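You operate a simulated robot arm through the tools that you are given. There is no shell and no other tool. Be economical: measure what you need, move in short steps, check, and stop when the job is done.

Carry out the task below with a simulated robot arm. There is one attempt and no reset: what you move stays moved.

Task
Switch off the candles and put the cream one in the white drawer.
Fine: the cream, red and blue candles all end off; shut the drawer. Set down upright: what you pick out.

Only the result counts: the job must be done as asked and must still hold three seconds after the hand-in. Knocking over, shifting, dropping, spilling or breaking anything else fails it.

Robot
A 6-joint arm with a two-finger parallel gripper on a trunk, on a base that drives. Base frame: it is fixed to the floor where the robot stands at the start and does not move with it; the origin is under the middle of the robot, x ahead of it, y to its left, z up. Readings come in mm, rad, newtons and seconds.
With the tool pointing down near the work surface it reaches from about 100 to 820 mm from the robot's upright axis, wherever it stands. Its first joint turns from -2.007 to 2.007 rad. Places, roughly: blue tip [800, 400, 1300]; cream tip [600, -100, 1300]; inside of the white drawer [700, -600, 600]; red tip [600, -800, 900]; white drawer [700, -600, 700]. Payload 4.2 kg.
The TCP is the grasp point between the finger pads, 23 mm short of the fingertips. In the tool frame z runs along the fingers and y along their closing line. Largest opening 94 mm; finger width 38, thickness 10; the body of the gripper, 54 by 96 mm, starts 39 mm behind the TCP.
Orientation is told as [roll, pitch, yaw] about the base's x, y, z axes, in that order, counted from this pose: with the fingers straight down and closing along the base's y, the tool's x points along the base's -x, its y along +y and its z along -z.

Tools
- The arm moves only by the tool apply_moves. Its argument "series" is a list of rows, each an object of numbers (a shift or turn left out is 0, a gripper value left out holds the last): "dx", "dy", "dz": the shift along the tool's x, y, z in mm; "wx", "wy", "wz": the turn, a rotation vector about the tool's x, y, z in rad; "claw": the opening, from 0 (shut) to 1 (fully open). In form: [{"dx": .., "dy": .., "dz": .., "wx": .., "wy": .., "wz": .., "claw": ..}, ...]. A call has 1 to 8 rows; each row shifts and turns the commanded pose from where the row before left it, along the tool's axes as they then stand. Each row takes 0.2 s and may step no farther than 50 mm and 0.15 rad from the row before; otherwise, or with a gripper value out of range, the whole call is refused. Where a pose cannot be reached the arm comes as near as it can. A force on the tool above 50 N (or 10 N above the force at the start of the call, whichever is more), or a blocked arm, ends the call early, and 0.2 s more pass. The fingers move at their own pace (about 108 mm/s each) and stop on an object; they squeeze with about 41 N. The grip force told is the motor's: it shows also when the fingers shut on nothing. Time passes only in rows, and 0.2 s behind the last, so rows that do not move let the fingers close. It gives the time, the measured TCP pose, the force on the tool (base axes), the opening and the grip force at its end, in the units of the frame above (readings bear some noise), with the torque about the TCP (base axes, N m) and any sound that the robot's microphone picked up, and new pictures: "show" is both (left out), scene, wrist or none.
- Cameras (640 x 400 px; columns grow to the right, rows downward): "scene" is now at [234, 154.4, 1567.4]; the picture's right is [-0.45, -0.89, -0.00], its down [-0.42, 0.21, -0.88] and it looks along [0.78, -0.40, -0.47] (base axes); focal length 214 px, centre (320, 200). "wrist" rides on the gripper at [86, 16, -75] in the tool frame; the picture's right is [-0.18, 0.98, 0.00], its down [-0.58, -0.11, -0.81] and it looks along [-0.79, -0.15, 0.59] (tool axes); focal length 243 px, centre (320, 200). There is no depth. A picture from a camera that has moved, and an enlarged one, comes with that camera's place and axes in the base frame and with its lens.
- move_column(by): slides the trunk up (or, below 0, down) by that many mm; the arm and the scene camera ride with it, the base frame stays. It gives what a move gives, with no picture.
- steer(legs): drives the robot by 1 to 6 legs, each [ahead, turn to the left] in mm and rad, along the robot's own axes; the way and the turn of a leg run together, so that a leg with both is an arc; at most 1500 mm and 3.142 rad a leg. The arm and the cameras ride along, it lands a little off, and it stops where it bumps. It gives what a move gives, and a new picture of the scene camera.
- turn_head(pan, tilt): turns the head with the scene camera to pan (to the left, within 1.396 rad either way) and tilt (down, from -0.506 to 1.204), counted from straight ahead of the robot. It gives what a move gives, and a new picture of the scene camera.
- close_up(camera, box): a new picture of the part [left, top, right, bottom] of that camera's present view, enlarged. It takes no simulated time.
- job_done(): hands the job in; it is judged then, once.

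Go step by step. Nothing tells you exact positions but the pictures and the camera data: compare them with the known pose of the tool, close in by small moves and look again before you grip or let go. The budget is 120 turns and 260 pictures, counting those below and the enlarged ones. Unless the task says otherwise, let go and move clear before handing in, and close with one line.

The tools are called after "Call:" as name(argument=value, ...) on one line, values as JSON. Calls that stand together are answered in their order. apply_moves: Moves the arm, as the interface text tells. Its arguments: {"type":"object","properties":{"series":{"type":"array","items":{"type":"object","properties":{"dx":{"type":"number"},"dy":{"type":"number"},"dz":{"type":"number"},"wx":{"type":"number"},"wy":{"type":"number"},"wz":{"type":"number"},"claw":{"type":"number"}}}},"show":{"type":"string","enum":["both","scene","wrist","none"]}},"required":["series"]} The other tools are called the same way: move_column (by) slides the trunk up or down; steer (legs) drives the base; turn_head (pan, tilt) turns the head that bears the scene camera; close_up (camera, box) takes an enlarged picture of a part of a camera's view; job_done () hands the job in.

At the start:

```text
clock: 0.0
tool_pos: [515.6, -315.5, 1526.5]
orientation: [0.0, -0.001, -0.001]
ft_force: [-0.1, 0.0, 0.8]
moment: [0.02, 0.01, 0.03]
gripper_width: 93.8
finger_force: 0.1
trunk travel left (down, up): [-914.0, 76.0]
robot x, y, heading: [1.4, 3.4, -0.004]
head pan, tilt: [-0.469, 0.494]
```

scene: 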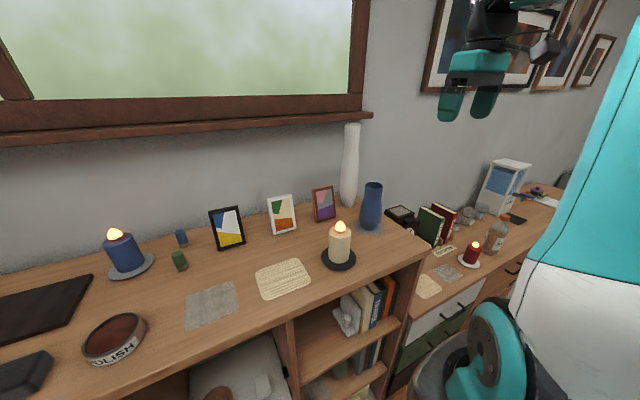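
wrist: 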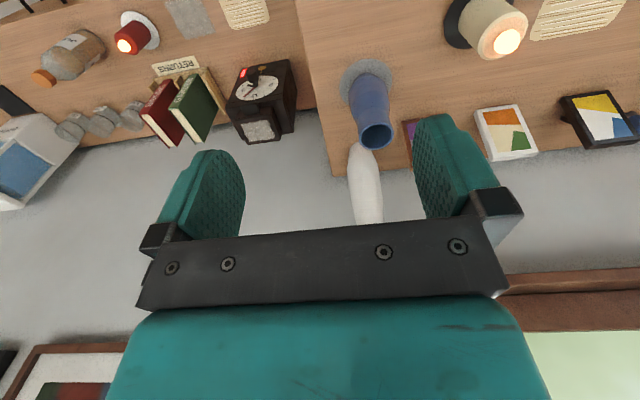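

I see the blue, cream and red candles lit, with a lower cabinet holding white and green drawers to the right. I'll take enlarged views to see how the candles switch off and how the drawer opens.

Call:
close_up(camera="scene", box=[290, 200, 390, 280])

Call:
close_up(camera="scene", box=[80, 210, 200, 290])

Call:
close_up(camera="scene", box=[390, 200, 550, 380])

Call:
close_up(camera="wrist", box=[420, 0, 560, 90])

```text
5.00 times, centred on (340, 240) of scene
camera zoom: at [234.0, 154.4, 1567.4], right [-0.45, -0.89, 0.0], down [-0.42, 0.21, -0.88], along [0.78, -0.4, -0.47], focal length 1072 px, centre (220, 0)
```

zoom: 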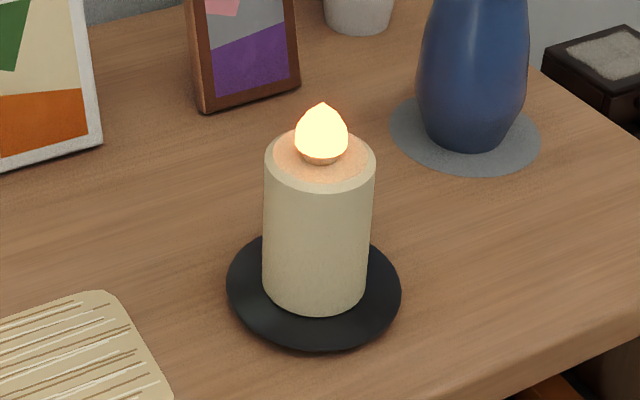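

```text
5.00 times, centred on (140, 250) of scene
camera zoom: at [234.0, 154.4, 1567.4], right [-0.45, -0.89, 0.0], down [-0.42, 0.21, -0.88], along [0.78, -0.4, -0.47], focal length 1072 px, centre (1220, -50)
```

zoom: 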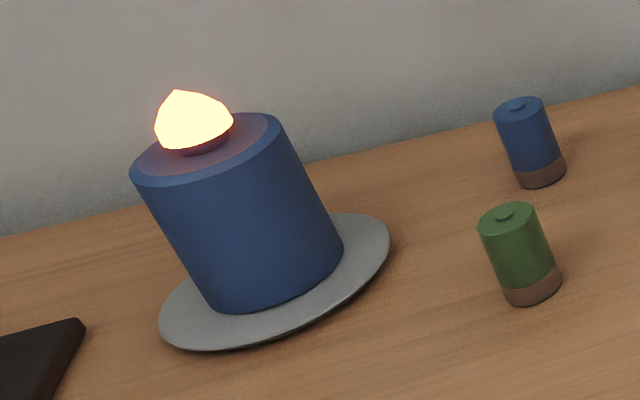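

```text
2.22 times, centred on (470, 290) of scene
camera zoom: at [234.0, 154.4, 1567.4], right [-0.45, -0.89, 0.0], down [-0.42, 0.21, -0.88], along [0.78, -0.4, -0.47], focal length 477 px, centre (-13, 0)
```

zoom: 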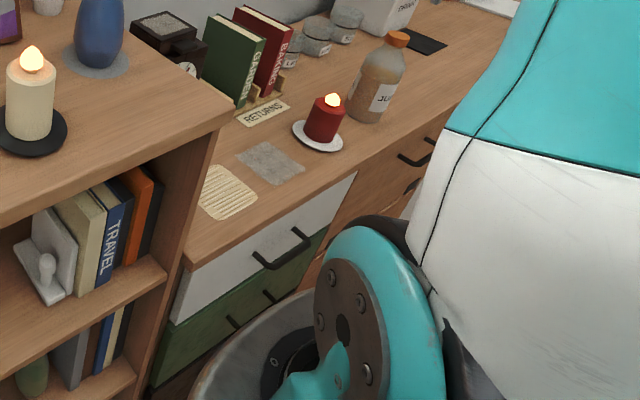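

```text
4.44 times, centred on (490, 45) of wrist
camera zoom: at [427.6, -299.8, 1601.4], right [0.18, 0.98, 0.0], down [0.58, -0.11, 0.81], along [0.79, -0.15, -0.59], focal length 1078 px, centre (-436, 889)
```

zoom: 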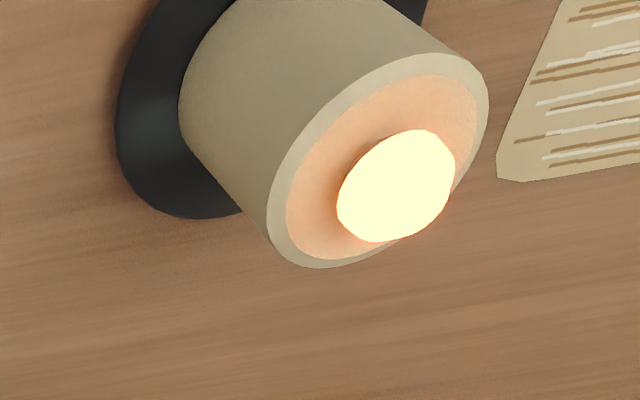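

The candles are electric, so their flame tips are probably push buttons. By triangulation the cream tip is near (599, -90, 1252), so I'll close the fingers and move above it.

Call:
apply_moves(series=[{"dx": -17, "dy": 45, "claw": 0}, {"dx": -17, "dy": 45}, {"dx": -17, "dy": 45}, {"dx": -17, "dy": 45}, {"dx": -15, "dy": 45}, {"dz": 50}, {"dz": 50}, {"dz": 50}])

```text
clock: 1.8
tool_pos: [597.5, -91.6, 1375.5]
orientation: [-0.001, -0.001, 0.0]
ft_force: [-0.3, -0.2, -0.6]
moment: [0.02, -0.04, -0.03]
gripper_width: 0.0
finger_force: 41.5
trunk travel left (down, up): [-914.0, 76.0]
robot x, y, heading: [-0.4, 1.1, -0.001]
head pan, tilt: [-0.469, 0.494]
camera scene: at [233.6, 154.5, 1567.5], right [-0.45, -0.89, 0.0], down [-0.42, 0.21, -0.88], along [0.79, -0.4, -0.47], focal length 214 px, centre (320, 200)
camera wrist: at [509.9, -74.6, 1449.6], right [0.18, 0.98, 0.0], down [0.58, -0.11, 0.81], along [0.79, -0.15, -0.59], focal length 243 px, centre (320, 200)
```

scene: 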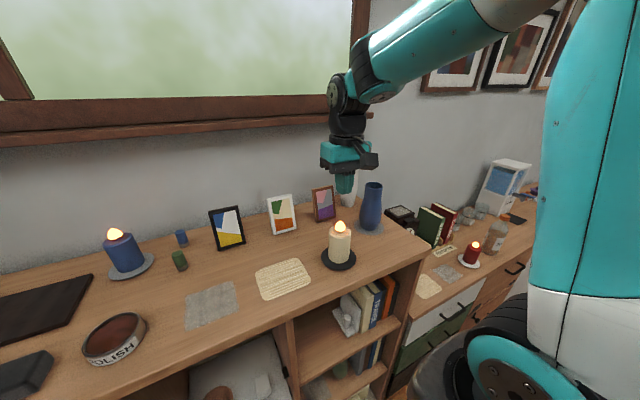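
wrist: 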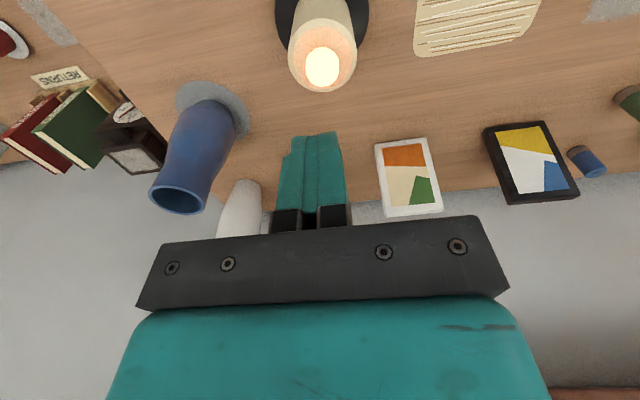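

The wrist view puts the tip at about (601, -90, 1250), so I'll correct slightly and descend.

Call:
apply_moves(series=[{"dx": -4, "dy": 1.5, "dz": 40}, {"dz": 35}, {}])

Call:
close_up(camera="scene", box=[290, 160, 390, 280])

```text
clock: 2.6
tool_pos: [599.7, -88.3, 1299.7]
orientation: [0.0, 0.001, 0.0]
ft_force: [0.1, 0.4, -1.2]
moment: [-0.01, 0.0, -0.02]
gripper_width: 0.0
finger_force: 41.0
trunk travel left (down, up): [-914.0, 76.0]
robot x, y, heading: [-0.5, 0.9, 0.0]
head pan, tilt: [-0.469, 0.494]
camera scene: at [234.1, 154.5, 1567.4], right [-0.45, -0.89, 0.0], down [-0.42, 0.21, -0.88], along [0.78, -0.4, -0.47], focal length 214 px, centre (320, 200)
camera wrist: at [514.0, -73.8, 1374.6], right [0.18, 0.98, 0.0], down [0.58, -0.11, 0.81], along [0.79, -0.15, -0.59], focal length 243 px, centre (320, 200)
```

scene: 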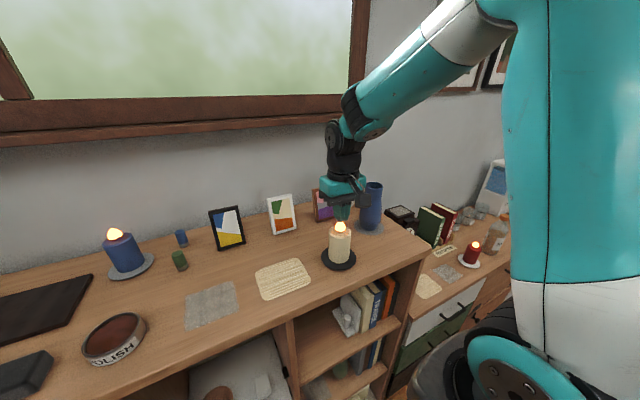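
wrist: 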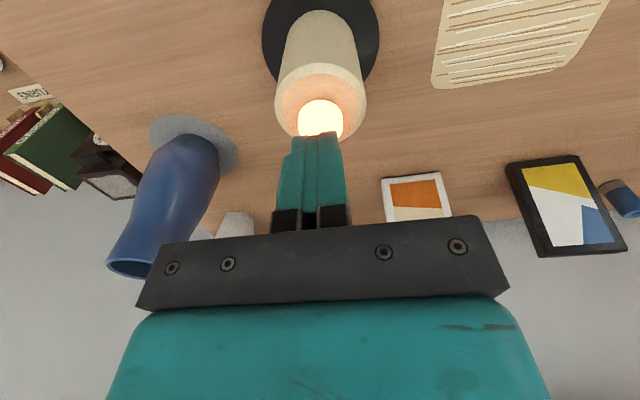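

```text
3.33 times, centred on (340, 220) of scene
camera zoom: at [234.1, 154.5, 1567.4], right [-0.45, -0.89, 0.0], down [-0.42, 0.21, -0.88], along [0.78, -0.4, -0.47], focal length 715 px, centre (253, 133)
```

zoom: 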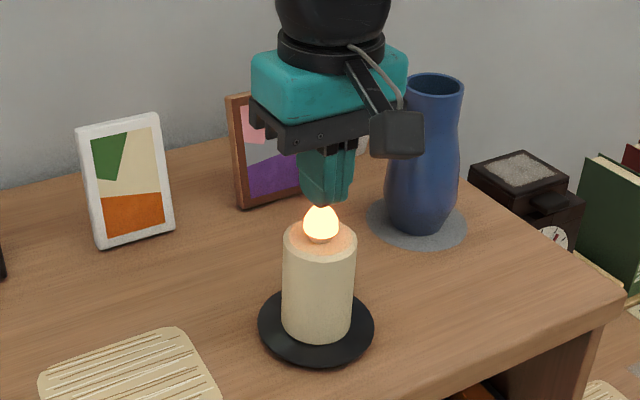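

The fingertips are just above the tip. I'll press down in small steps.

Call:
apply_moves(series=[{"dz": 6}, {"dz": 4}, {"dz": 3}, {"dz": 3}])

```text
clock: 3.6
tool_pos: [602.8, -88.9, 1286.5]
orientation: [0.0, -0.001, 0.001]
ft_force: [-2.0, -1.3, 7.4]
moment: [0.01, 0.08, -0.02]
gripper_width: 0.0
finger_force: 41.0
trunk travel left (down, up): [-914.0, 76.0]
robot x, y, heading: [2.0, 2.8, -0.001]
head pan, tilt: [-0.469, 0.494]
heard: click
camera scene: at [233.6, 154.4, 1567.7], right [-0.45, -0.89, 0.0], down [-0.42, 0.21, -0.88], along [0.79, -0.4, -0.47], focal length 214 px, centre (320, 200)
camera wrist: at [514.3, -73.9, 1360.6], right [0.18, 0.98, 0.0], down [0.58, -0.11, 0.81], along [0.79, -0.15, -0.59], focal length 243 px, centre (320, 200)
```

scene: 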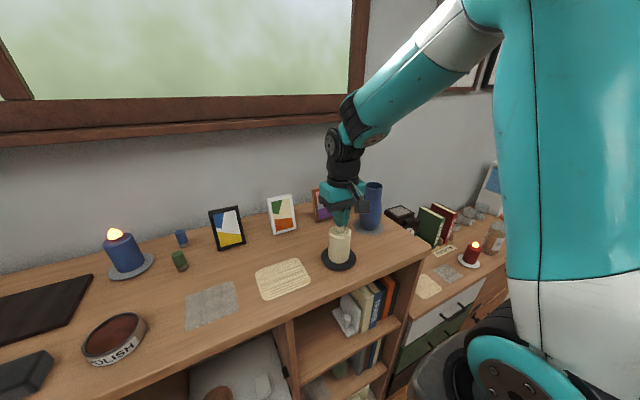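
wrist: 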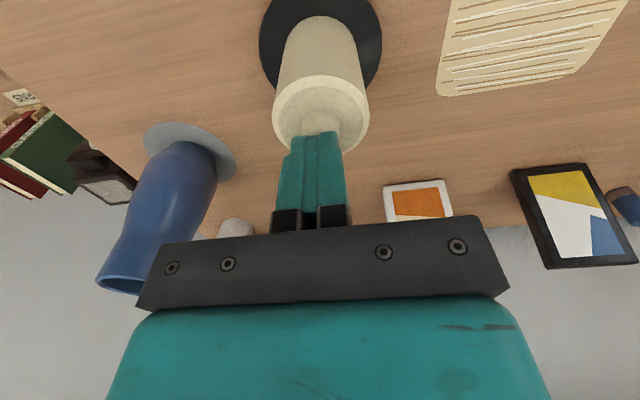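

A click sounded and the cream candle went dark. I'll retreat, raise the arm, and drive left to reach the blue candle.

Call:
apply_moves(series=[{"dz": -30}, {"dz": -50}, {"dz": -50}, {"dz": -50}, {"dz": -40, "dx": 30}, {"dx": 50}, {"dx": 50}, {"dx": 50}], show="scene")

Call:
steer(legs=[[0, 1.35], [380, 0], [0, -1.35]])

```text
clock: 5.4
tool_pos: [467.7, -88.8, 1510.3]
orientation: [0.001, 0.001, 0.0]
ft_force: [-0.8, 0.5, 0.3]
moment: [0.01, -0.04, -0.03]
gripper_width: 0.0
finger_force: 40.9
out of reach, approached as far as the arm can: row 8
trunk travel left (down, up): [-914.0, 76.0]
robot x, y, heading: [-0.5, 2.7, -0.003]
head pan, tilt: [-0.469, 0.494]
camera scene: at [233.6, 154.5, 1567.5], right [-0.45, -0.89, 0.0], down [-0.42, 0.21, -0.88], along [0.79, -0.4, -0.47], focal length 214 px, centre (320, 200)
```

scene: 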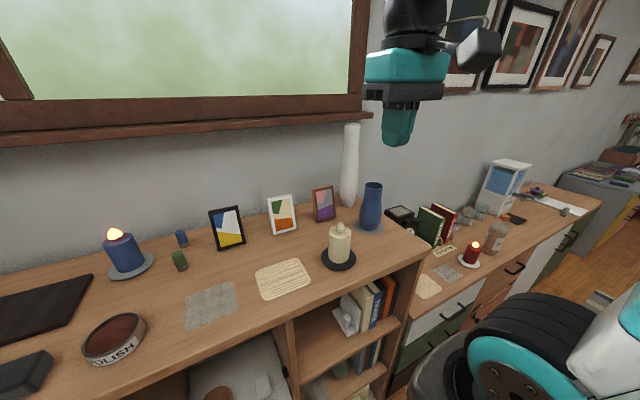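

```text
clock: 14.5
tool_pos: [554.4, 284.7, 1510.7]
orientation: [0.0, 0.003, -0.005]
ft_force: [0.4, 0.2, -0.7]
moment: [0.02, 0.0, 0.03]
gripper_width: 0.1
finger_force: 40.7
trunk travel left (down, up): [-914.0, 76.0]
robot x, y, heading: [84.0, 379.1, -0.011]
head pan, tilt: [-0.469, 0.494]
camera scene: at [321.5, 531.3, 1567.4], right [-0.46, -0.89, 0.0], down [-0.42, 0.22, -0.88], along [0.78, -0.4, -0.47], focal length 214 px, centre (320, 200)
```

scene: 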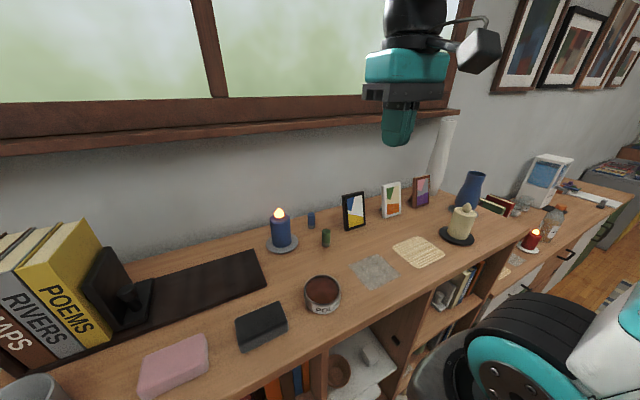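

The base is in position and the blue tip triangulates to about (821, 404, 1250). I'll move above it.

Call:
apply_moves(series=[{"dx": -40, "dy": 20, "dz": 20}, {"dx": -40, "dy": 20, "dz": 20}, {"dx": -40, "dy": 20, "dz": 20}, {"dx": -40, "dy": 20, "dz": 20}, {"dx": -40, "dy": 20, "dz": 20}, {"dx": -25, "dy": 15, "dz": 20}, {}])

```text
clock: 16.1
tool_pos: [779.6, 399.5, 1390.3]
orientation: [0.0, 0.001, -0.006]
ft_force: [0.4, -0.1, -0.4]
moment: [-0.02, 0.0, 0.0]
gripper_width: 0.3
finger_force: 41.3
trunk travel left (down, up): [-914.0, 76.0]
robot x, y, heading: [86.7, 377.0, -0.005]
head pan, tilt: [-0.469, 0.494]
camera scene: at [321.8, 531.4, 1567.3], right [-0.46, -0.89, 0.0], down [-0.42, 0.22, -0.88], along [0.78, -0.4, -0.47], focal length 214 px, centre (320, 200)
camera wrist: at [693.0, 415.8, 1465.3], right [0.19, 0.98, 0.0], down [0.58, -0.11, 0.8], along [0.79, -0.15, -0.59], focal length 243 px, centre (320, 200)
```

scene: 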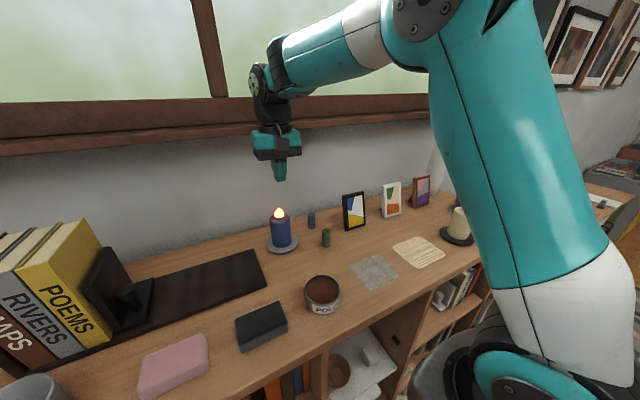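
wrist: 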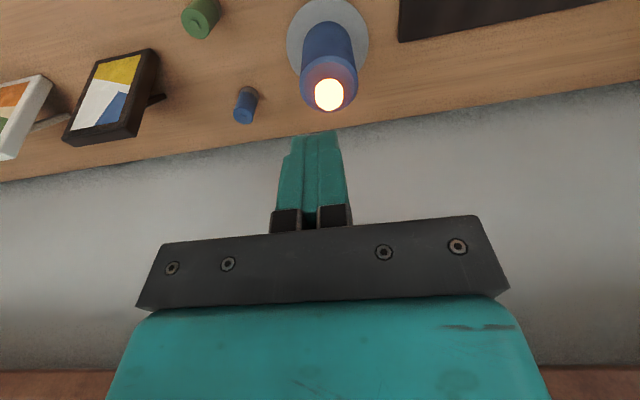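

The wrist ray gives the blue tip at (819, 400). I'll move over it and descend near contact.

Call:
apply_moves(series=[{"dx": -39, "dy": 0.5, "dz": 20}, {"dz": 40}, {"dz": 25}, {}])

Call:
close_up(camera="scene", box=[230, 150, 330, 260])

```text
clock: 17.1
tool_pos: [820.4, 400.1, 1305.5]
orientation: [0.0, 0.003, -0.006]
ft_force: [0.1, 0.1, -0.2]
moment: [0.02, 0.02, -0.02]
gripper_width: 0.0
finger_force: 40.8
trunk travel left (down, up): [-914.0, 76.0]
robot x, y, heading: [86.3, 379.2, -0.01]
head pan, tilt: [-0.469, 0.494]
camera scene: at [321.7, 531.3, 1567.4], right [-0.46, -0.89, 0.0], down [-0.42, 0.22, -0.88], along [0.78, -0.4, -0.47], focal length 214 px, centre (320, 200)
camera wrist: at [733.0, 415.7, 1379.9], right [0.19, 0.98, 0.0], down [0.58, -0.11, 0.8], along [0.79, -0.15, -0.59], focal length 243 px, centre (320, 200)
```

scene: 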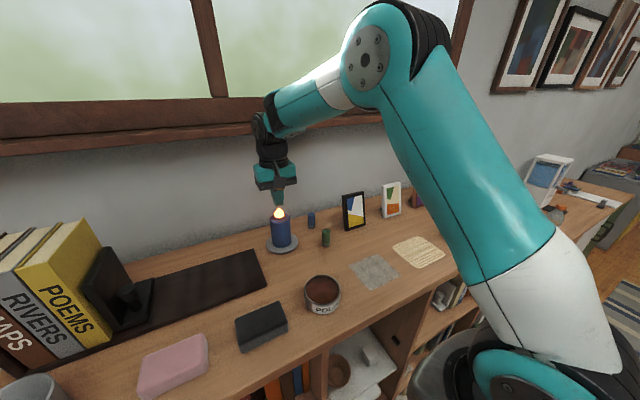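
wrist: 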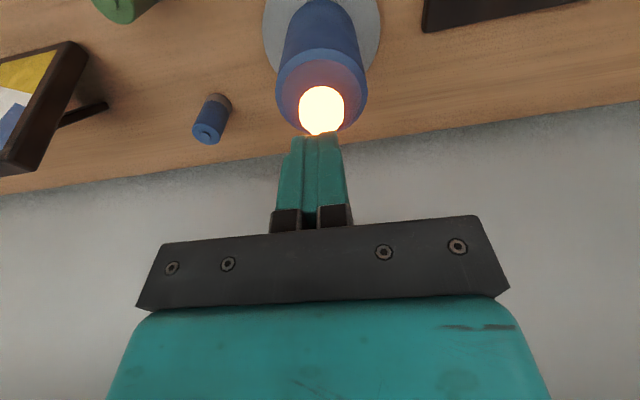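

```text
3.64 times, centred on (280, 205) of scene
camera zoom: at [321.7, 531.3, 1567.4], right [-0.46, -0.89, 0.0], down [-0.42, 0.22, -0.88], along [0.78, -0.4, -0.47], focal length 780 px, centre (466, 182)
```

zoom: 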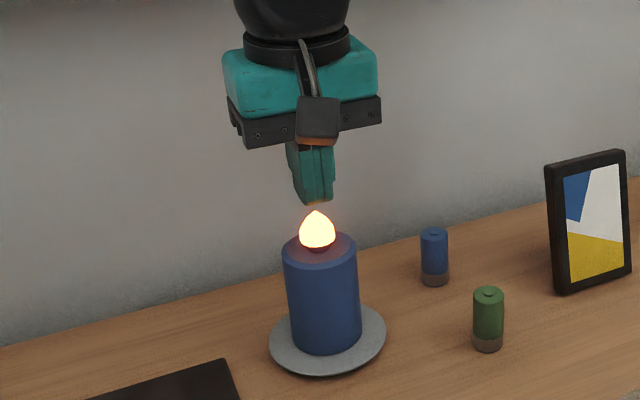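

Aligned over the blue tip, I'll press in small steps.

Call:
apply_moves(series=[{"dz": 8}, {"dz": 5}, {"dz": 3}, {"dz": 3}])

```text
clock: 18.1
tool_pos: [819.8, 399.5, 1286.7]
orientation: [0.001, 0.001, -0.009]
ft_force: [0.1, -0.1, 2.5]
moment: [0.0, -0.02, -0.01]
gripper_width: 0.0
finger_force: 41.1
trunk travel left (down, up): [-914.0, 76.0]
robot x, y, heading: [84.4, 378.2, -0.004]
head pan, tilt: [-0.469, 0.494]
heard: click
camera scene: at [321.5, 531.2, 1567.5], right [-0.46, -0.89, 0.0], down [-0.42, 0.22, -0.88], along [0.78, -0.4, -0.47], focal length 214 px, centre (320, 200)
camera wrist: at [732.5, 415.8, 1361.9], right [0.19, 0.98, 0.0], down [0.58, -0.11, 0.81], along [0.79, -0.15, -0.59], focal length 243 px, centre (320, 200)
```

scene: 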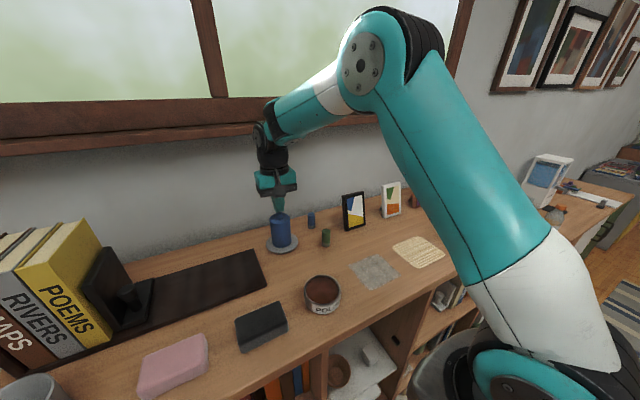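
wrist: 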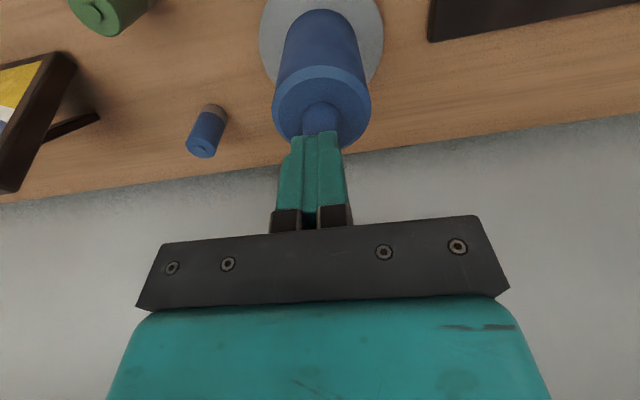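

Blue is off too. I'll retract the arm along the way it came and drive to the right, toward the red candle and the drawers.

Call:
apply_moves(series=[{"dz": -30}, {"dz": -50}, {"dz": -30, "dx": 30}, {"dz": -25, "dx": 43, "dy": -15}, {"dz": -25, "dx": 43, "dy": -20}, {"dz": -25, "dx": 43, "dy": -20}, {"dz": -25, "dx": 43, "dy": -20}, {"dx": 43, "dy": -20, "dz": -10}], show="none")

Call:
steer(legs=[[0, -1.716], [786, 0], [0, 1.716]])

Call:
turn_head(pan=-0.5, tilt=0.7)

```text
refused: row 4 steps farther than a row can; nothing moved
```

```text
clock: 30.7
tool_pos: [674.1, -395.8, 1286.5]
orientation: [-0.001, 0.003, -0.038]
ft_force: [-1.5, 0.2, 0.5]
moment: [-0.02, 0.02, 0.0]
gripper_width: 0.0
finger_force: 41.4
trunk travel left (down, up): [-914.0, 76.0]
robot x, y, heading: [-56.3, -391.7, -0.038]
head pan, tilt: [-0.469, 0.494]
camera scene: at [180.7, -247.4, 1567.4], right [-0.49, -0.87, 0.0], down [-0.41, 0.23, -0.88], along [0.77, -0.43, -0.47], focal length 214 px, centre (320, 200)
```

scene: 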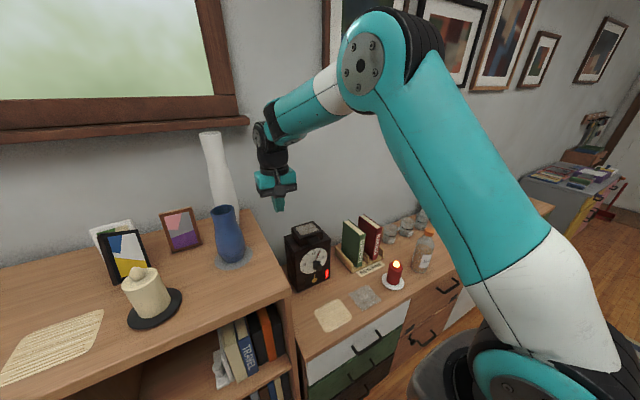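

```text
clock: 31.4
tool_pos: [673.6, -395.7, 1285.7]
orientation: [0.0, 0.001, -0.039]
ft_force: [-0.3, -0.3, 0.3]
moment: [0.02, -0.04, 0.01]
gripper_width: 0.0
finger_force: 40.6
trunk travel left (down, up): [-914.0, 76.0]
robot x, y, heading: [-61.8, -393.4, -0.04]
head pan, tilt: [-0.499, 0.7]
camera scene: at [174.1, -246.6, 1549.3], right [-0.51, -0.86, 0.0], down [-0.55, 0.33, -0.77], along [0.66, -0.39, -0.64], focal length 214 px, centre (320, 200)
```

scene: 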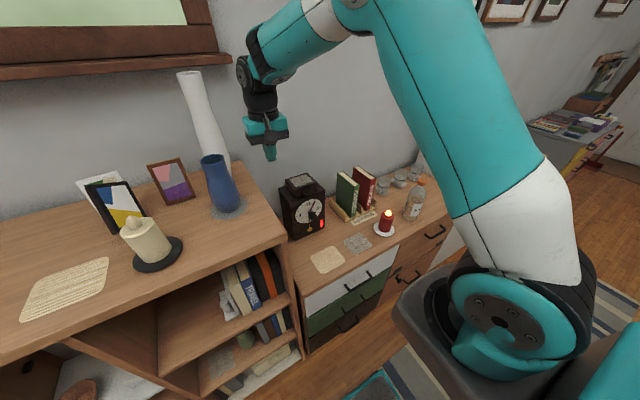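

The retract call was refused for a row that was too long, so the drive went ahead with the arm still low over the desk. I need to check that nothing was disturbed before continuing.

Call:
close_up(camera="scene", box=[60, 140, 260, 290])

Call:
turn_head(pan=0.4, tilt=0.45)

```text
2.67 times, centred on (160, 215) of scene
camera zoom: at [174.1, -246.6, 1549.3], right [-0.51, -0.86, 0.0], down [-0.55, 0.33, -0.77], along [0.66, -0.39, -0.64], focal length 572 px, centre (747, 160)
```

zoom: 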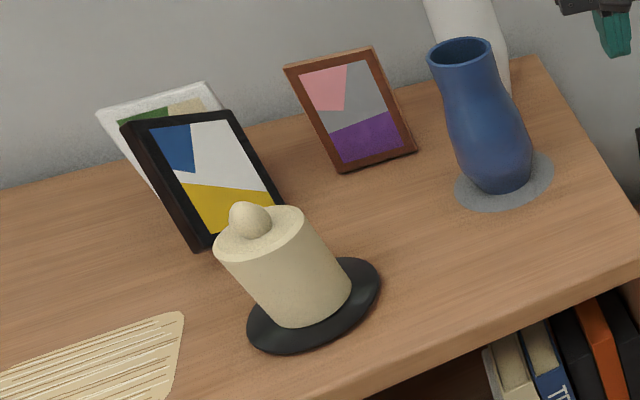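

```text
clock: 32.6
tool_pos: [674.9, -395.2, 1286.2]
orientation: [0.0, 0.002, -0.038]
ft_force: [0.5, 0.3, 0.7]
moment: [0.0, 0.01, 0.03]
gripper_width: 0.1
finger_force: 40.9
trunk travel left (down, up): [-914.0, 76.0]
robot x, y, heading: [-58.2, -389.5, -0.038]
head pan, tilt: [0.4, 0.45]
camera scene: at [187.2, -170.6, 1571.4], right [0.35, -0.94, 0.0], down [-0.41, -0.15, -0.9], along [0.84, 0.32, -0.44], focal length 214 px, centre (320, 200)
```

scene: 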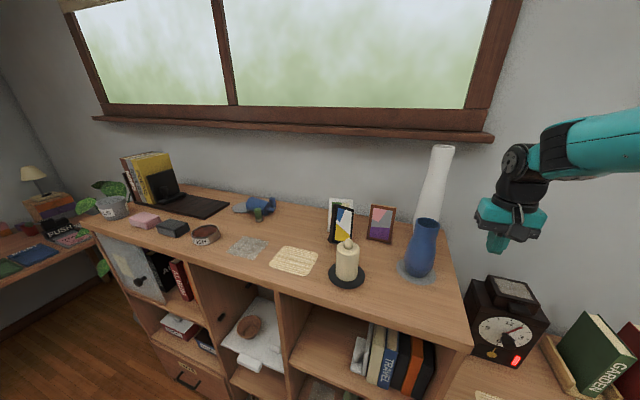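

My drive with the arm low knocked over the blue candle and seems to have pushed the black frame. I'll look closely at the damage before trying to repair it.

Call:
close_up(camera="scene", box=[215, 180, 315, 240])

Call:
close_up(camera="scene", box=[310, 180, 410, 260])

```text
6.40 times, centred on (265, 210) of scene
camera zoom: at [187.2, -170.6, 1571.4], right [0.35, -0.94, 0.0], down [-0.41, -0.15, -0.9], along [0.84, 0.32, -0.44], focal length 1373 px, centre (672, 136)
```

zoom: 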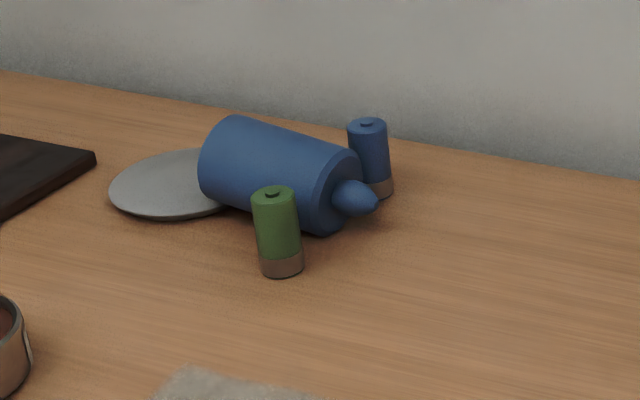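

```text
5.00 times, centred on (360, 220) of scene
camera zoom: at [187.2, -170.6, 1571.4], right [0.35, -0.94, 0.0], down [-0.41, -0.15, -0.9], along [0.84, 0.32, -0.44], focal length 1072 px, centre (120, 100)
```

zoom: 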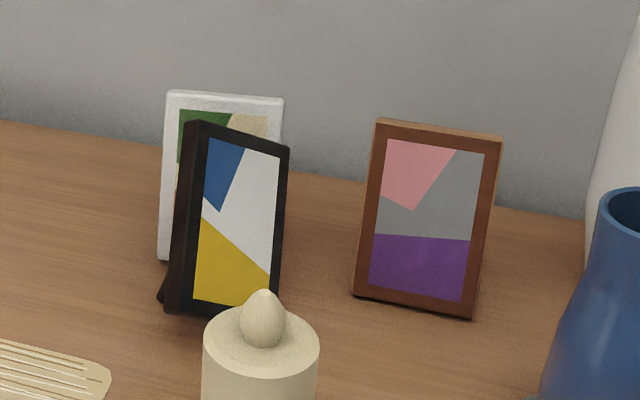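

The blue candle (off) is lying down and the black frame has been pushed next to the white one, both still on the desk. I'll do the right-hand jobs first, since I'm here, and then go back and put those right. First the arm goes up and back.

Call:
apply_moves(series=[{"dz": -40}, {"dz": -40}, {"dz": -40}, {"dz": -40}, {"dx": 40}, {"dx": 40}, {"dx": 40}], show="none")

Call:
turn_head(pan=-0.4, tilt=0.75)

```text
clock: 34.2
tool_pos: [553.8, -389.7, 1447.0]
orientation: [0.001, 0.002, -0.039]
ft_force: [0.4, -0.2, -0.7]
moment: [-0.01, 0.02, -0.01]
gripper_width: 0.0
finger_force: 41.4
trunk travel left (down, up): [-914.0, 76.0]
robot x, y, heading: [-58.3, -390.8, -0.039]
head pan, tilt: [0.4, 0.45]
```

```text
clock: 35.4
tool_pos: [553.4, -390.6, 1445.9]
orientation: [-0.001, 0.003, -0.038]
ft_force: [0.6, -0.6, 0.3]
moment: [-0.01, -0.02, 0.01]
gripper_width: 0.0
finger_force: 41.2
trunk travel left (down, up): [-914.0, 76.0]
robot x, y, heading: [-58.6, -391.2, -0.04]
head pan, tilt: [-0.4, 0.75]
camera scene: at [176.2, -238.2, 1545.1], right [-0.42, -0.91, 0.0], down [-0.62, 0.29, -0.73], along [0.66, -0.31, -0.68], focal length 214 px, centre (320, 200)
```

scene: 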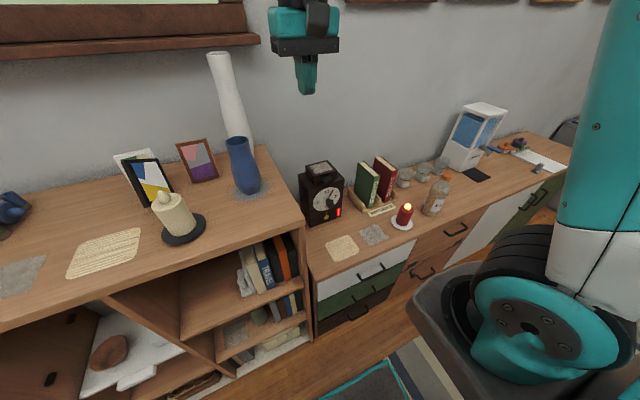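

The red tip triangulates to about (602, -847, 910). I'll move the arm right and back a little first, then lower the trunk.

Call:
apply_moves(series=[{"dy": -48, "dx": 5}, {"dy": -48, "dx": 5}, {"dy": -48, "dx": 5}, {"dy": -48, "dx": 5}, {"dy": -48, "dx": 5}, {"dy": -48, "dx": 5}, {"dy": -48, "dx": 5}], show="none")

```text
clock: 37.0
tool_pos: [503.6, -723.6, 1444.8]
orientation: [0.0, 0.002, -0.038]
ft_force: [-0.4, 0.1, 0.4]
moment: [-0.01, -0.02, 0.0]
gripper_width: 0.0
finger_force: 41.3
trunk travel left (down, up): [-914.0, 76.0]
robot x, y, heading: [-63.2, -387.0, -0.035]
head pan, tilt: [-0.4, 0.75]
```

Call:
move_column(by=-370)

Call:
turn_head(pan=-0.45, tilt=0.5)

Call:
close_up(camera="wrist", box=[0, 0, 640, 400])

```text
clock: 40.5
tool_pos: [504.1, -721.9, 1075.3]
orientation: [-0.001, 0.0, -0.039]
ft_force: [0.7, -0.2, -0.3]
moment: [0.04, 0.03, 0.02]
gripper_width: 0.1
finger_force: 40.8
trunk travel left (down, up): [-544.0, 446.0]
robot x, y, heading: [-60.0, -394.6, -0.043]
head pan, tilt: [-0.4, 0.75]
```

```text
clock: 41.3
tool_pos: [503.4, -722.3, 1074.5]
orientation: [0.0, 0.002, -0.039]
ft_force: [-0.1, -1.1, 1.3]
moment: [0.02, -0.03, 0.0]
gripper_width: 0.3
finger_force: 40.8
trunk travel left (down, up): [-544.0, 446.0]
robot x, y, heading: [-60.0, -394.8, -0.037]
head pan, tilt: [-0.45, 0.499]
camera scene: at [181.4, -245.8, 1196.9], right [-0.47, -0.88, 0.0], down [-0.42, 0.23, -0.88], along [0.77, -0.41, -0.48], focal length 214 px, centre (320, 200)
```

scene: 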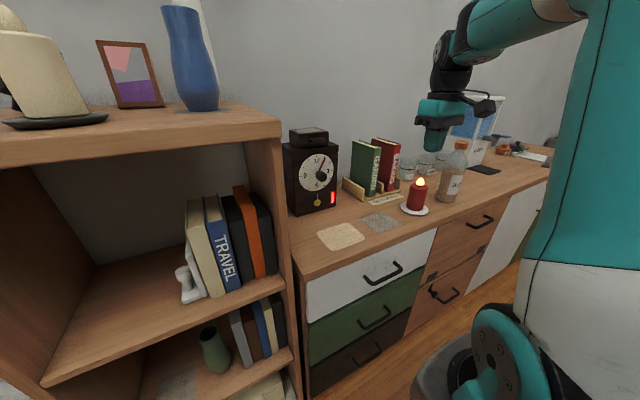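

```text
1.00 times, centred on (320, 200) of wrist (not enlarged: the box is as wide or as high as the picture)
camera zoom: at [418.1, -703.5, 1149.7], right [0.22, 0.98, 0.0], down [0.58, -0.13, 0.81], along [0.78, -0.18, -0.59], focal length 243 px, centre (320, 200)
```

zoom: 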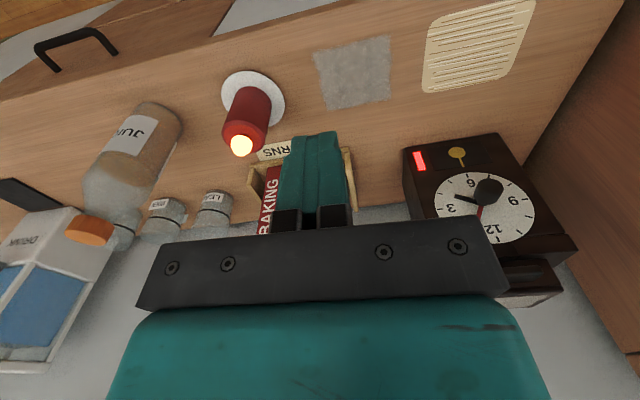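

The red tip comes out near (597, -846, 908), clear of the bottle. I'll move over it and descend partway.

Call:
apply_moves(series=[{"dx": -30, "dy": -38}, {"dx": -30, "dy": -38}, {"dx": -30, "dy": -38}, {"dx": -8, "dy": -6, "dz": 40}, {"dz": 40}, {"dz": 25}, {}])

```text
clock: 42.9
tool_pos: [597.3, -849.6, 969.1]
orientation: [0.0, 0.001, -0.037]
ft_force: [-0.9, 0.0, 0.2]
moment: [0.01, -0.01, 0.01]
gripper_width: 0.1
finger_force: 40.4
trunk travel left (down, up): [-544.0, 446.0]
robot x, y, heading: [-61.7, -390.1, -0.036]
head pan, tilt: [-0.45, 0.499]
camera scene: at [181.4, -245.9, 1197.0], right [-0.47, -0.88, 0.0], down [-0.42, 0.23, -0.88], along [0.77, -0.41, -0.48], focal length 214 px, centre (320, 200)
camera wrist: at [510.5, -830.1, 1044.6], right [0.22, 0.98, 0.0], down [0.58, -0.13, 0.81], along [0.79, -0.18, -0.59], focal length 243 px, centre (320, 200)
```

scene: 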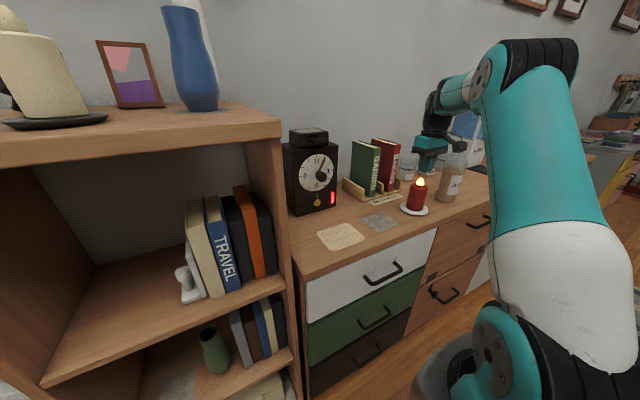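
wrist: 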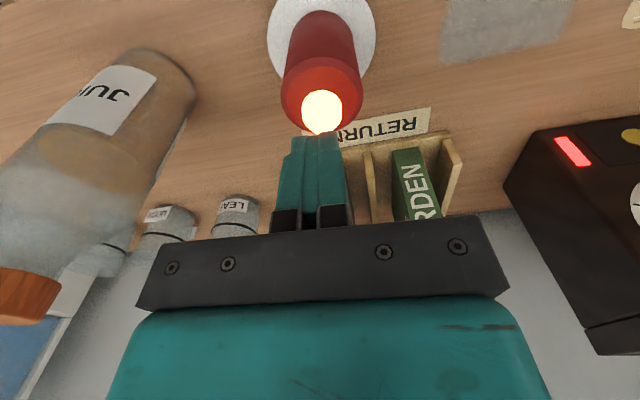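

The alignment looks the same as it did over the blue tip. I'll press in small steps.

Call:
apply_moves(series=[{"dz": 8}, {"dz": 4}, {"dz": 3}, {"dz": 3}])

```text
clock: 43.9
tool_pos: [597.5, -846.4, 951.5]
orientation: [0.001, 0.001, -0.037]
ft_force: [0.4, 0.4, -0.1]
moment: [0.01, 0.0, -0.01]
gripper_width: 0.0
finger_force: 40.6
trunk travel left (down, up): [-544.0, 446.0]
robot x, y, heading: [-60.3, -390.1, -0.038]
head pan, tilt: [-0.45, 0.499]
camera scene: at [181.4, -245.8, 1197.0], right [-0.47, -0.88, 0.0], down [-0.42, 0.23, -0.88], along [0.77, -0.41, -0.48], focal length 214 px, centre (320, 200)
camera wrist: at [511.5, -827.9, 1026.9], right [0.22, 0.98, 0.0], down [0.58, -0.13, 0.8], along [0.78, -0.18, -0.59], focal length 243 px, centre (320, 200)
```

scene: 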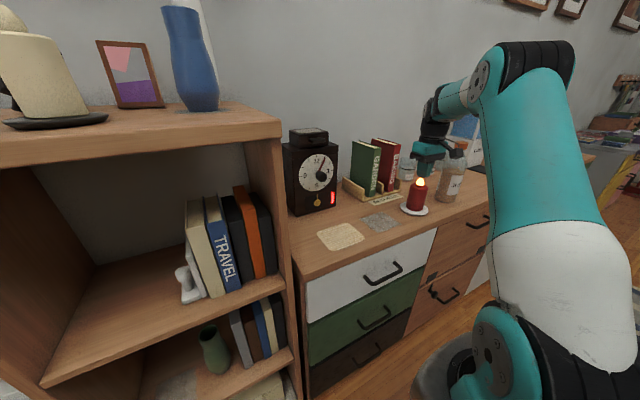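
wrist: 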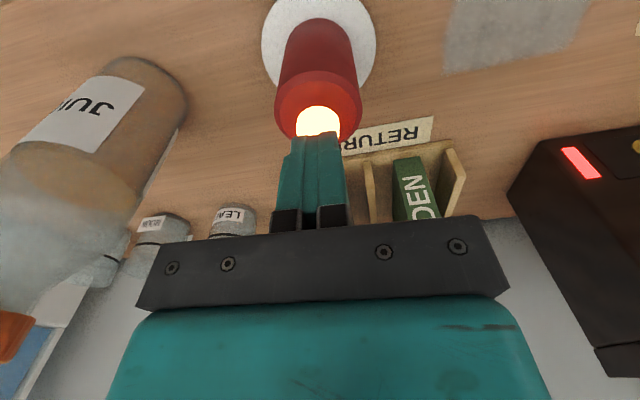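

No contact yet, so I'll go a bit further.

Call:
apply_moves(series=[{"dz": 3}, {"dz": 3}, {"dz": 3}, {"dz": 2}])

```text
clock: 44.9
tool_pos: [596.7, -846.4, 940.5]
orientation: [0.001, 0.002, -0.038]
ft_force: [-0.4, 0.4, 0.7]
moment: [0.02, -0.03, 0.01]
gripper_width: 0.0
finger_force: 41.3
trunk travel left (down, up): [-544.0, 446.0]
robot x, y, heading: [-57.9, -398.1, -0.043]
head pan, tilt: [-0.45, 0.499]
camera scene: at [181.4, -245.8, 1197.0], right [-0.47, -0.88, 0.0], down [-0.42, 0.23, -0.88], along [0.77, -0.41, -0.48], focal length 214 px, centre (320, 200)
camera wrist: at [511.2, -827.7, 1015.6], right [0.22, 0.98, 0.0], down [0.58, -0.13, 0.81], along [0.78, -0.18, -0.59], focal length 243 px, centre (320, 200)
```

scene: 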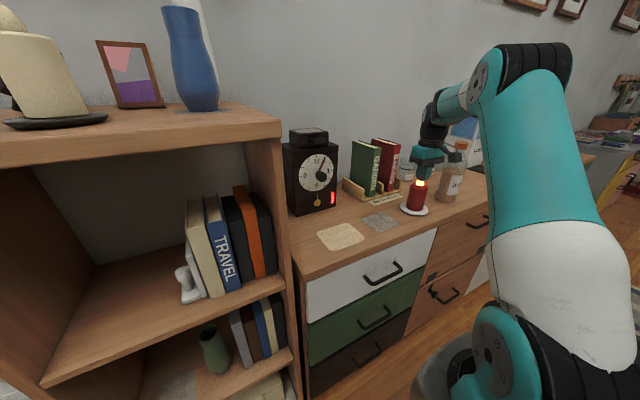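
wrist: 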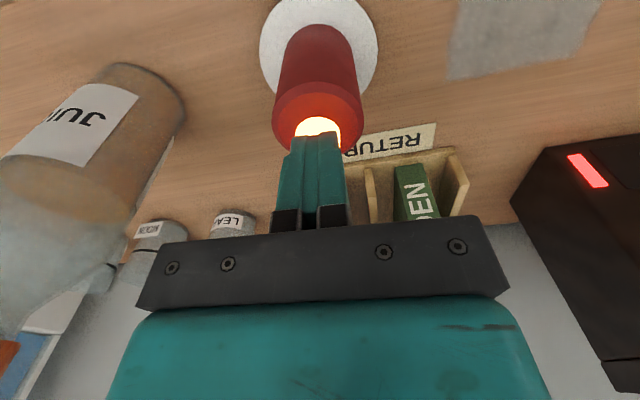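

Call:
apply_moves(series=[{"dz": 2}, {"dz": 2}, {"dz": 2}])

```text
clock: 45.7
tool_pos: [596.2, -846.3, 935.0]
orientation: [-0.001, 0.0, -0.038]
ft_force: [0.3, -0.8, 10.0]
moment: [-0.01, -0.05, -0.02]
gripper_width: 0.3
finger_force: 41.2
trunk travel left (down, up): [-544.0, 446.0]
robot x, y, heading: [-58.4, -391.5, -0.04]
head pan, tilt: [-0.45, 0.499]
heard: click
camera scene: at [181.2, -245.7, 1197.2], right [-0.47, -0.88, 0.0], down [-0.42, 0.23, -0.88], along [0.77, -0.41, -0.48], focal length 214 px, centre (320, 200)
camera wrist: at [510.9, -827.5, 1010.2], right [0.22, 0.98, 0.0], down [0.58, -0.13, 0.81], along [0.79, -0.18, -0.59], focal length 243 px, centre (320, 200)
```

scene: 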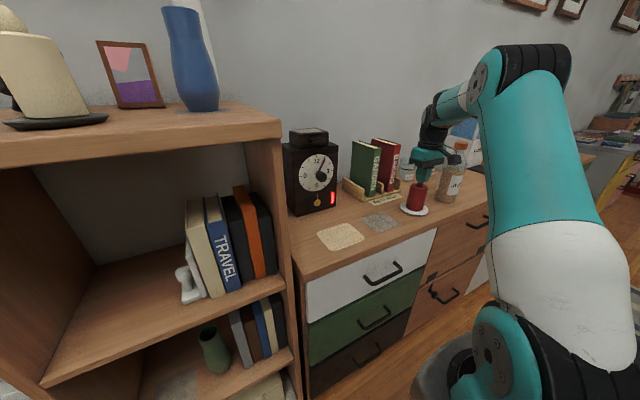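
wrist: 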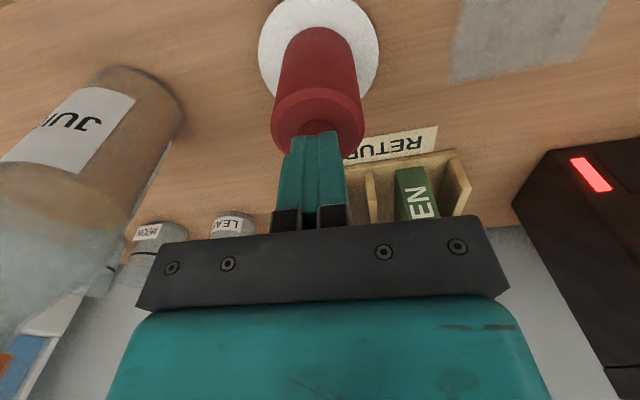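

Red is off. I'll raise and retract the arm well clear of the furniture, and drive only after confirming that move.

Call:
apply_moves(series=[{"dz": -40}, {"dz": -48}, {"dz": -48}, {"dz": -20, "dx": 40}, {"dx": 35, "dy": 30}, {"dx": 35, "dy": 35}, {"dx": 35, "dy": 35}, {"dx": 35, "dy": 35}], show="none")

```text
clock: 47.5
tool_pos: [441.5, -722.0, 1143.1]
orientation: [0.003, 0.007, -0.042]
ft_force: [1.1, -0.4, -0.7]
moment: [0.07, -0.03, 0.02]
gripper_width: 0.0
finger_force: 40.9
out of reach, approached as far as the arm can: row 6, 7, 8
trunk travel left (down, up): [-544.0, 446.0]
robot x, y, heading: [-57.4, -393.0, -0.038]
head pan, tilt: [-0.45, 0.499]
```

Call:
apply_moves(series=[{"dz": 30, "dx": 20}, {"dz": 35, "dx": 20}, {"dz": 35, "dx": 20}, {"dz": 35, "dx": 20}, {"dz": 35, "dx": 20, "dy": 20}], show="scene")

```text
clock: 48.7
tool_pos: [348.9, -702.1, 1004.5]
orientation: [-0.001, 0.003, -0.038]
ft_force: [0.7, -0.8, -0.7]
moment: [0.0, 0.01, 0.03]
gripper_width: 0.0
finger_force: 40.9
out of reach, approached as far as the arm can: row 1, 2, 3
trunk travel left (down, up): [-544.0, 446.0]
robot x, y, heading: [-61.9, -392.8, -0.04]
head pan, tilt: [-0.45, 0.499]
camera scene: at [181.5, -245.8, 1197.0], right [-0.47, -0.88, 0.0], down [-0.42, 0.23, -0.88], along [0.77, -0.41, -0.48], focal length 214 px, centre (320, 200)
```

scene: 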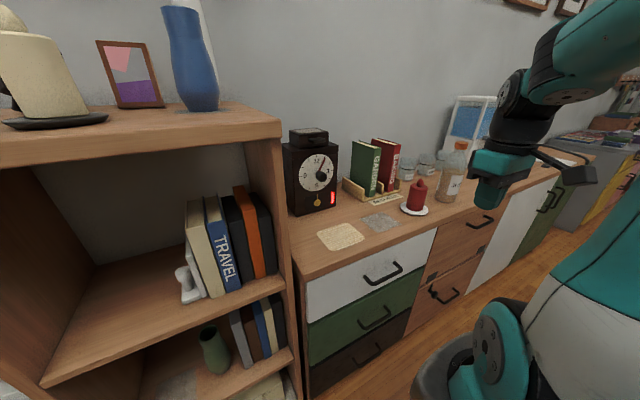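

The arm is clear of the furniture. I'll turn right, back away to the left, and turn back.

Call:
steer(legs=[[0, -1.086], [-212, 0], [0, 1.126]])

```text
clock: 55.9
tool_pos: [273.9, -482.9, 1005.8]
orientation: [0.0, 0.002, 0.021]
ft_force: [0.9, -0.6, -0.9]
moment: [-0.04, -0.01, 0.01]
gripper_width: 0.0
finger_force: 41.0
trunk travel left (down, up): [-544.0, 446.0]
robot x, y, heading: [-153.6, -201.8, 0.023]
head pan, tilt: [-0.45, 0.499]
camera scene: at [77.9, -38.2, 1197.0], right [-0.42, -0.91, 0.0], down [-0.43, 0.2, -0.88], along [0.8, -0.37, -0.48], focal length 214 px, centre (320, 200)
```

scene: 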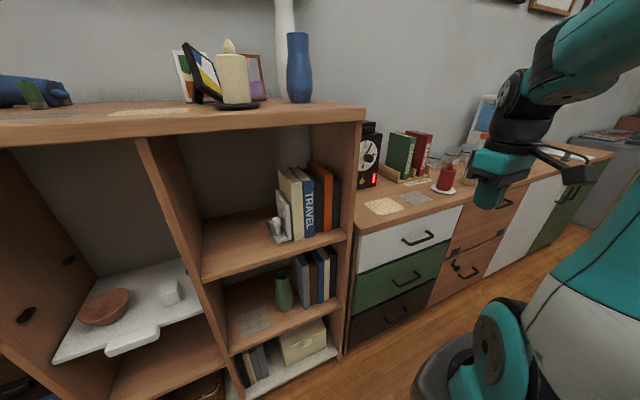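

The handle is confirmed near (495, -628, 696). I'll turn the tool to point at the drawer with the fingers closing vertically, starting with the yaw while moving out in front of the handle.

Call:
apply_moves(series=[{"dy": -20, "dx": -15}, {"dy": -30, "dx": -20}, {"wz": 0.145}, {"wz": 0.145}, {"wz": 0.145}, {"wz": 0.145}, {"wz": 0.145}, {"wz": 0.145}], show="none")

Call:
apply_moves(series=[{"wz": 0.145}, {"wz": 0.145}, {"wz": 0.145}, {"wz": 0.145}, {"wz": 0.142}], show="none")

```text
clock: 57.7
tool_pos: [309.3, -532.1, 1006.9]
orientation: [-0.002, 0.0, -0.853]
ft_force: [-0.5, -0.2, -0.2]
moment: [0.0, -0.02, 0.0]
gripper_width: 0.1
finger_force: 40.9
trunk travel left (down, up): [-544.0, 446.0]
robot x, y, heading: [-154.4, -198.9, 0.015]
head pan, tilt: [-0.45, 0.499]
```

```text
clock: 58.9
tool_pos: [308.3, -532.8, 1006.2]
orientation: [-0.004, 0.0, -1.573]
ft_force: [-0.5, -0.2, -0.2]
moment: [-0.04, 0.01, 0.0]
gripper_width: 0.0
finger_force: 41.1
trunk travel left (down, up): [-544.0, 446.0]
robot x, y, heading: [-151.2, -199.4, 0.024]
head pan, tilt: [-0.45, 0.499]
```

Yaw is right. Now I'll tilt the tool to horizontal and open the fingers.

Call:
apply_moves(series=[{"wx": -0.145, "claw": 0.7}, {"wx": -0.145}, {"wx": -0.145}, {"wx": -0.145}, {"wx": -0.145}, {"wx": -0.145}, {"wx": -0.145}, {"wx": -0.145}], show="none")

Call:
apply_moves(series=[{"wx": -0.145}, {"wx": -0.145}, {"wx": -0.121}])

```text
clock: 60.7
tool_pos: [309.9, -533.2, 1005.9]
orientation: [1.162, -0.001, -1.573]
ft_force: [0.5, 0.6, 0.2]
moment: [0.0, 0.02, 0.02]
gripper_width: 65.7
finger_force: 0.0
trunk travel left (down, up): [-544.0, 446.0]
robot x, y, heading: [-152.8, -194.8, 0.016]
head pan, tilt: [-0.45, 0.499]
```

```text
clock: 61.5
tool_pos: [312.9, -546.6, 1010.4]
orientation: [1.444, 0.0, -1.573]
ft_force: [0.3, -0.3, 0.8]
moment: [-0.01, 0.02, -0.06]
gripper_width: 65.9
finger_force: 0.1
out of reach, approached as far as the arm can: row 1, 2, 3
trunk travel left (down, up): [-544.0, 446.0]
robot x, y, heading: [-155.3, -198.9, 0.018]
head pan, tilt: [-0.45, 0.499]
camera scene: at [77.9, -38.2, 1197.0], right [-0.42, -0.91, 0.0], down [-0.43, 0.2, -0.88], along [0.8, -0.37, -0.48], focal length 214 px, centre (320, 200)
camera wrist: at [241.2, -460.3, 1035.9], right [0.12, -0.18, 0.98], down [-0.81, -0.58, -0.01], along [0.57, -0.79, -0.22], focal length 243 px, centre (320, 200)
```

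scene: 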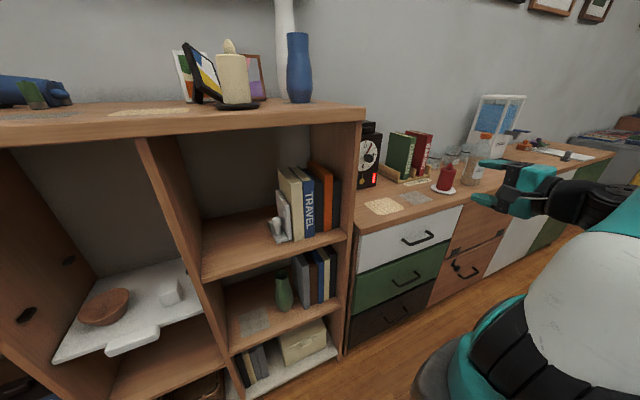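
wrist: 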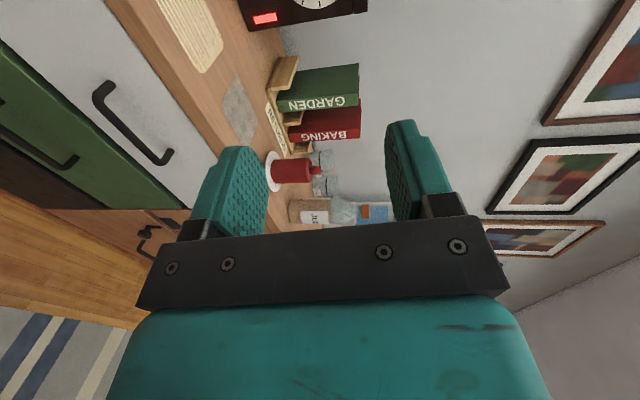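

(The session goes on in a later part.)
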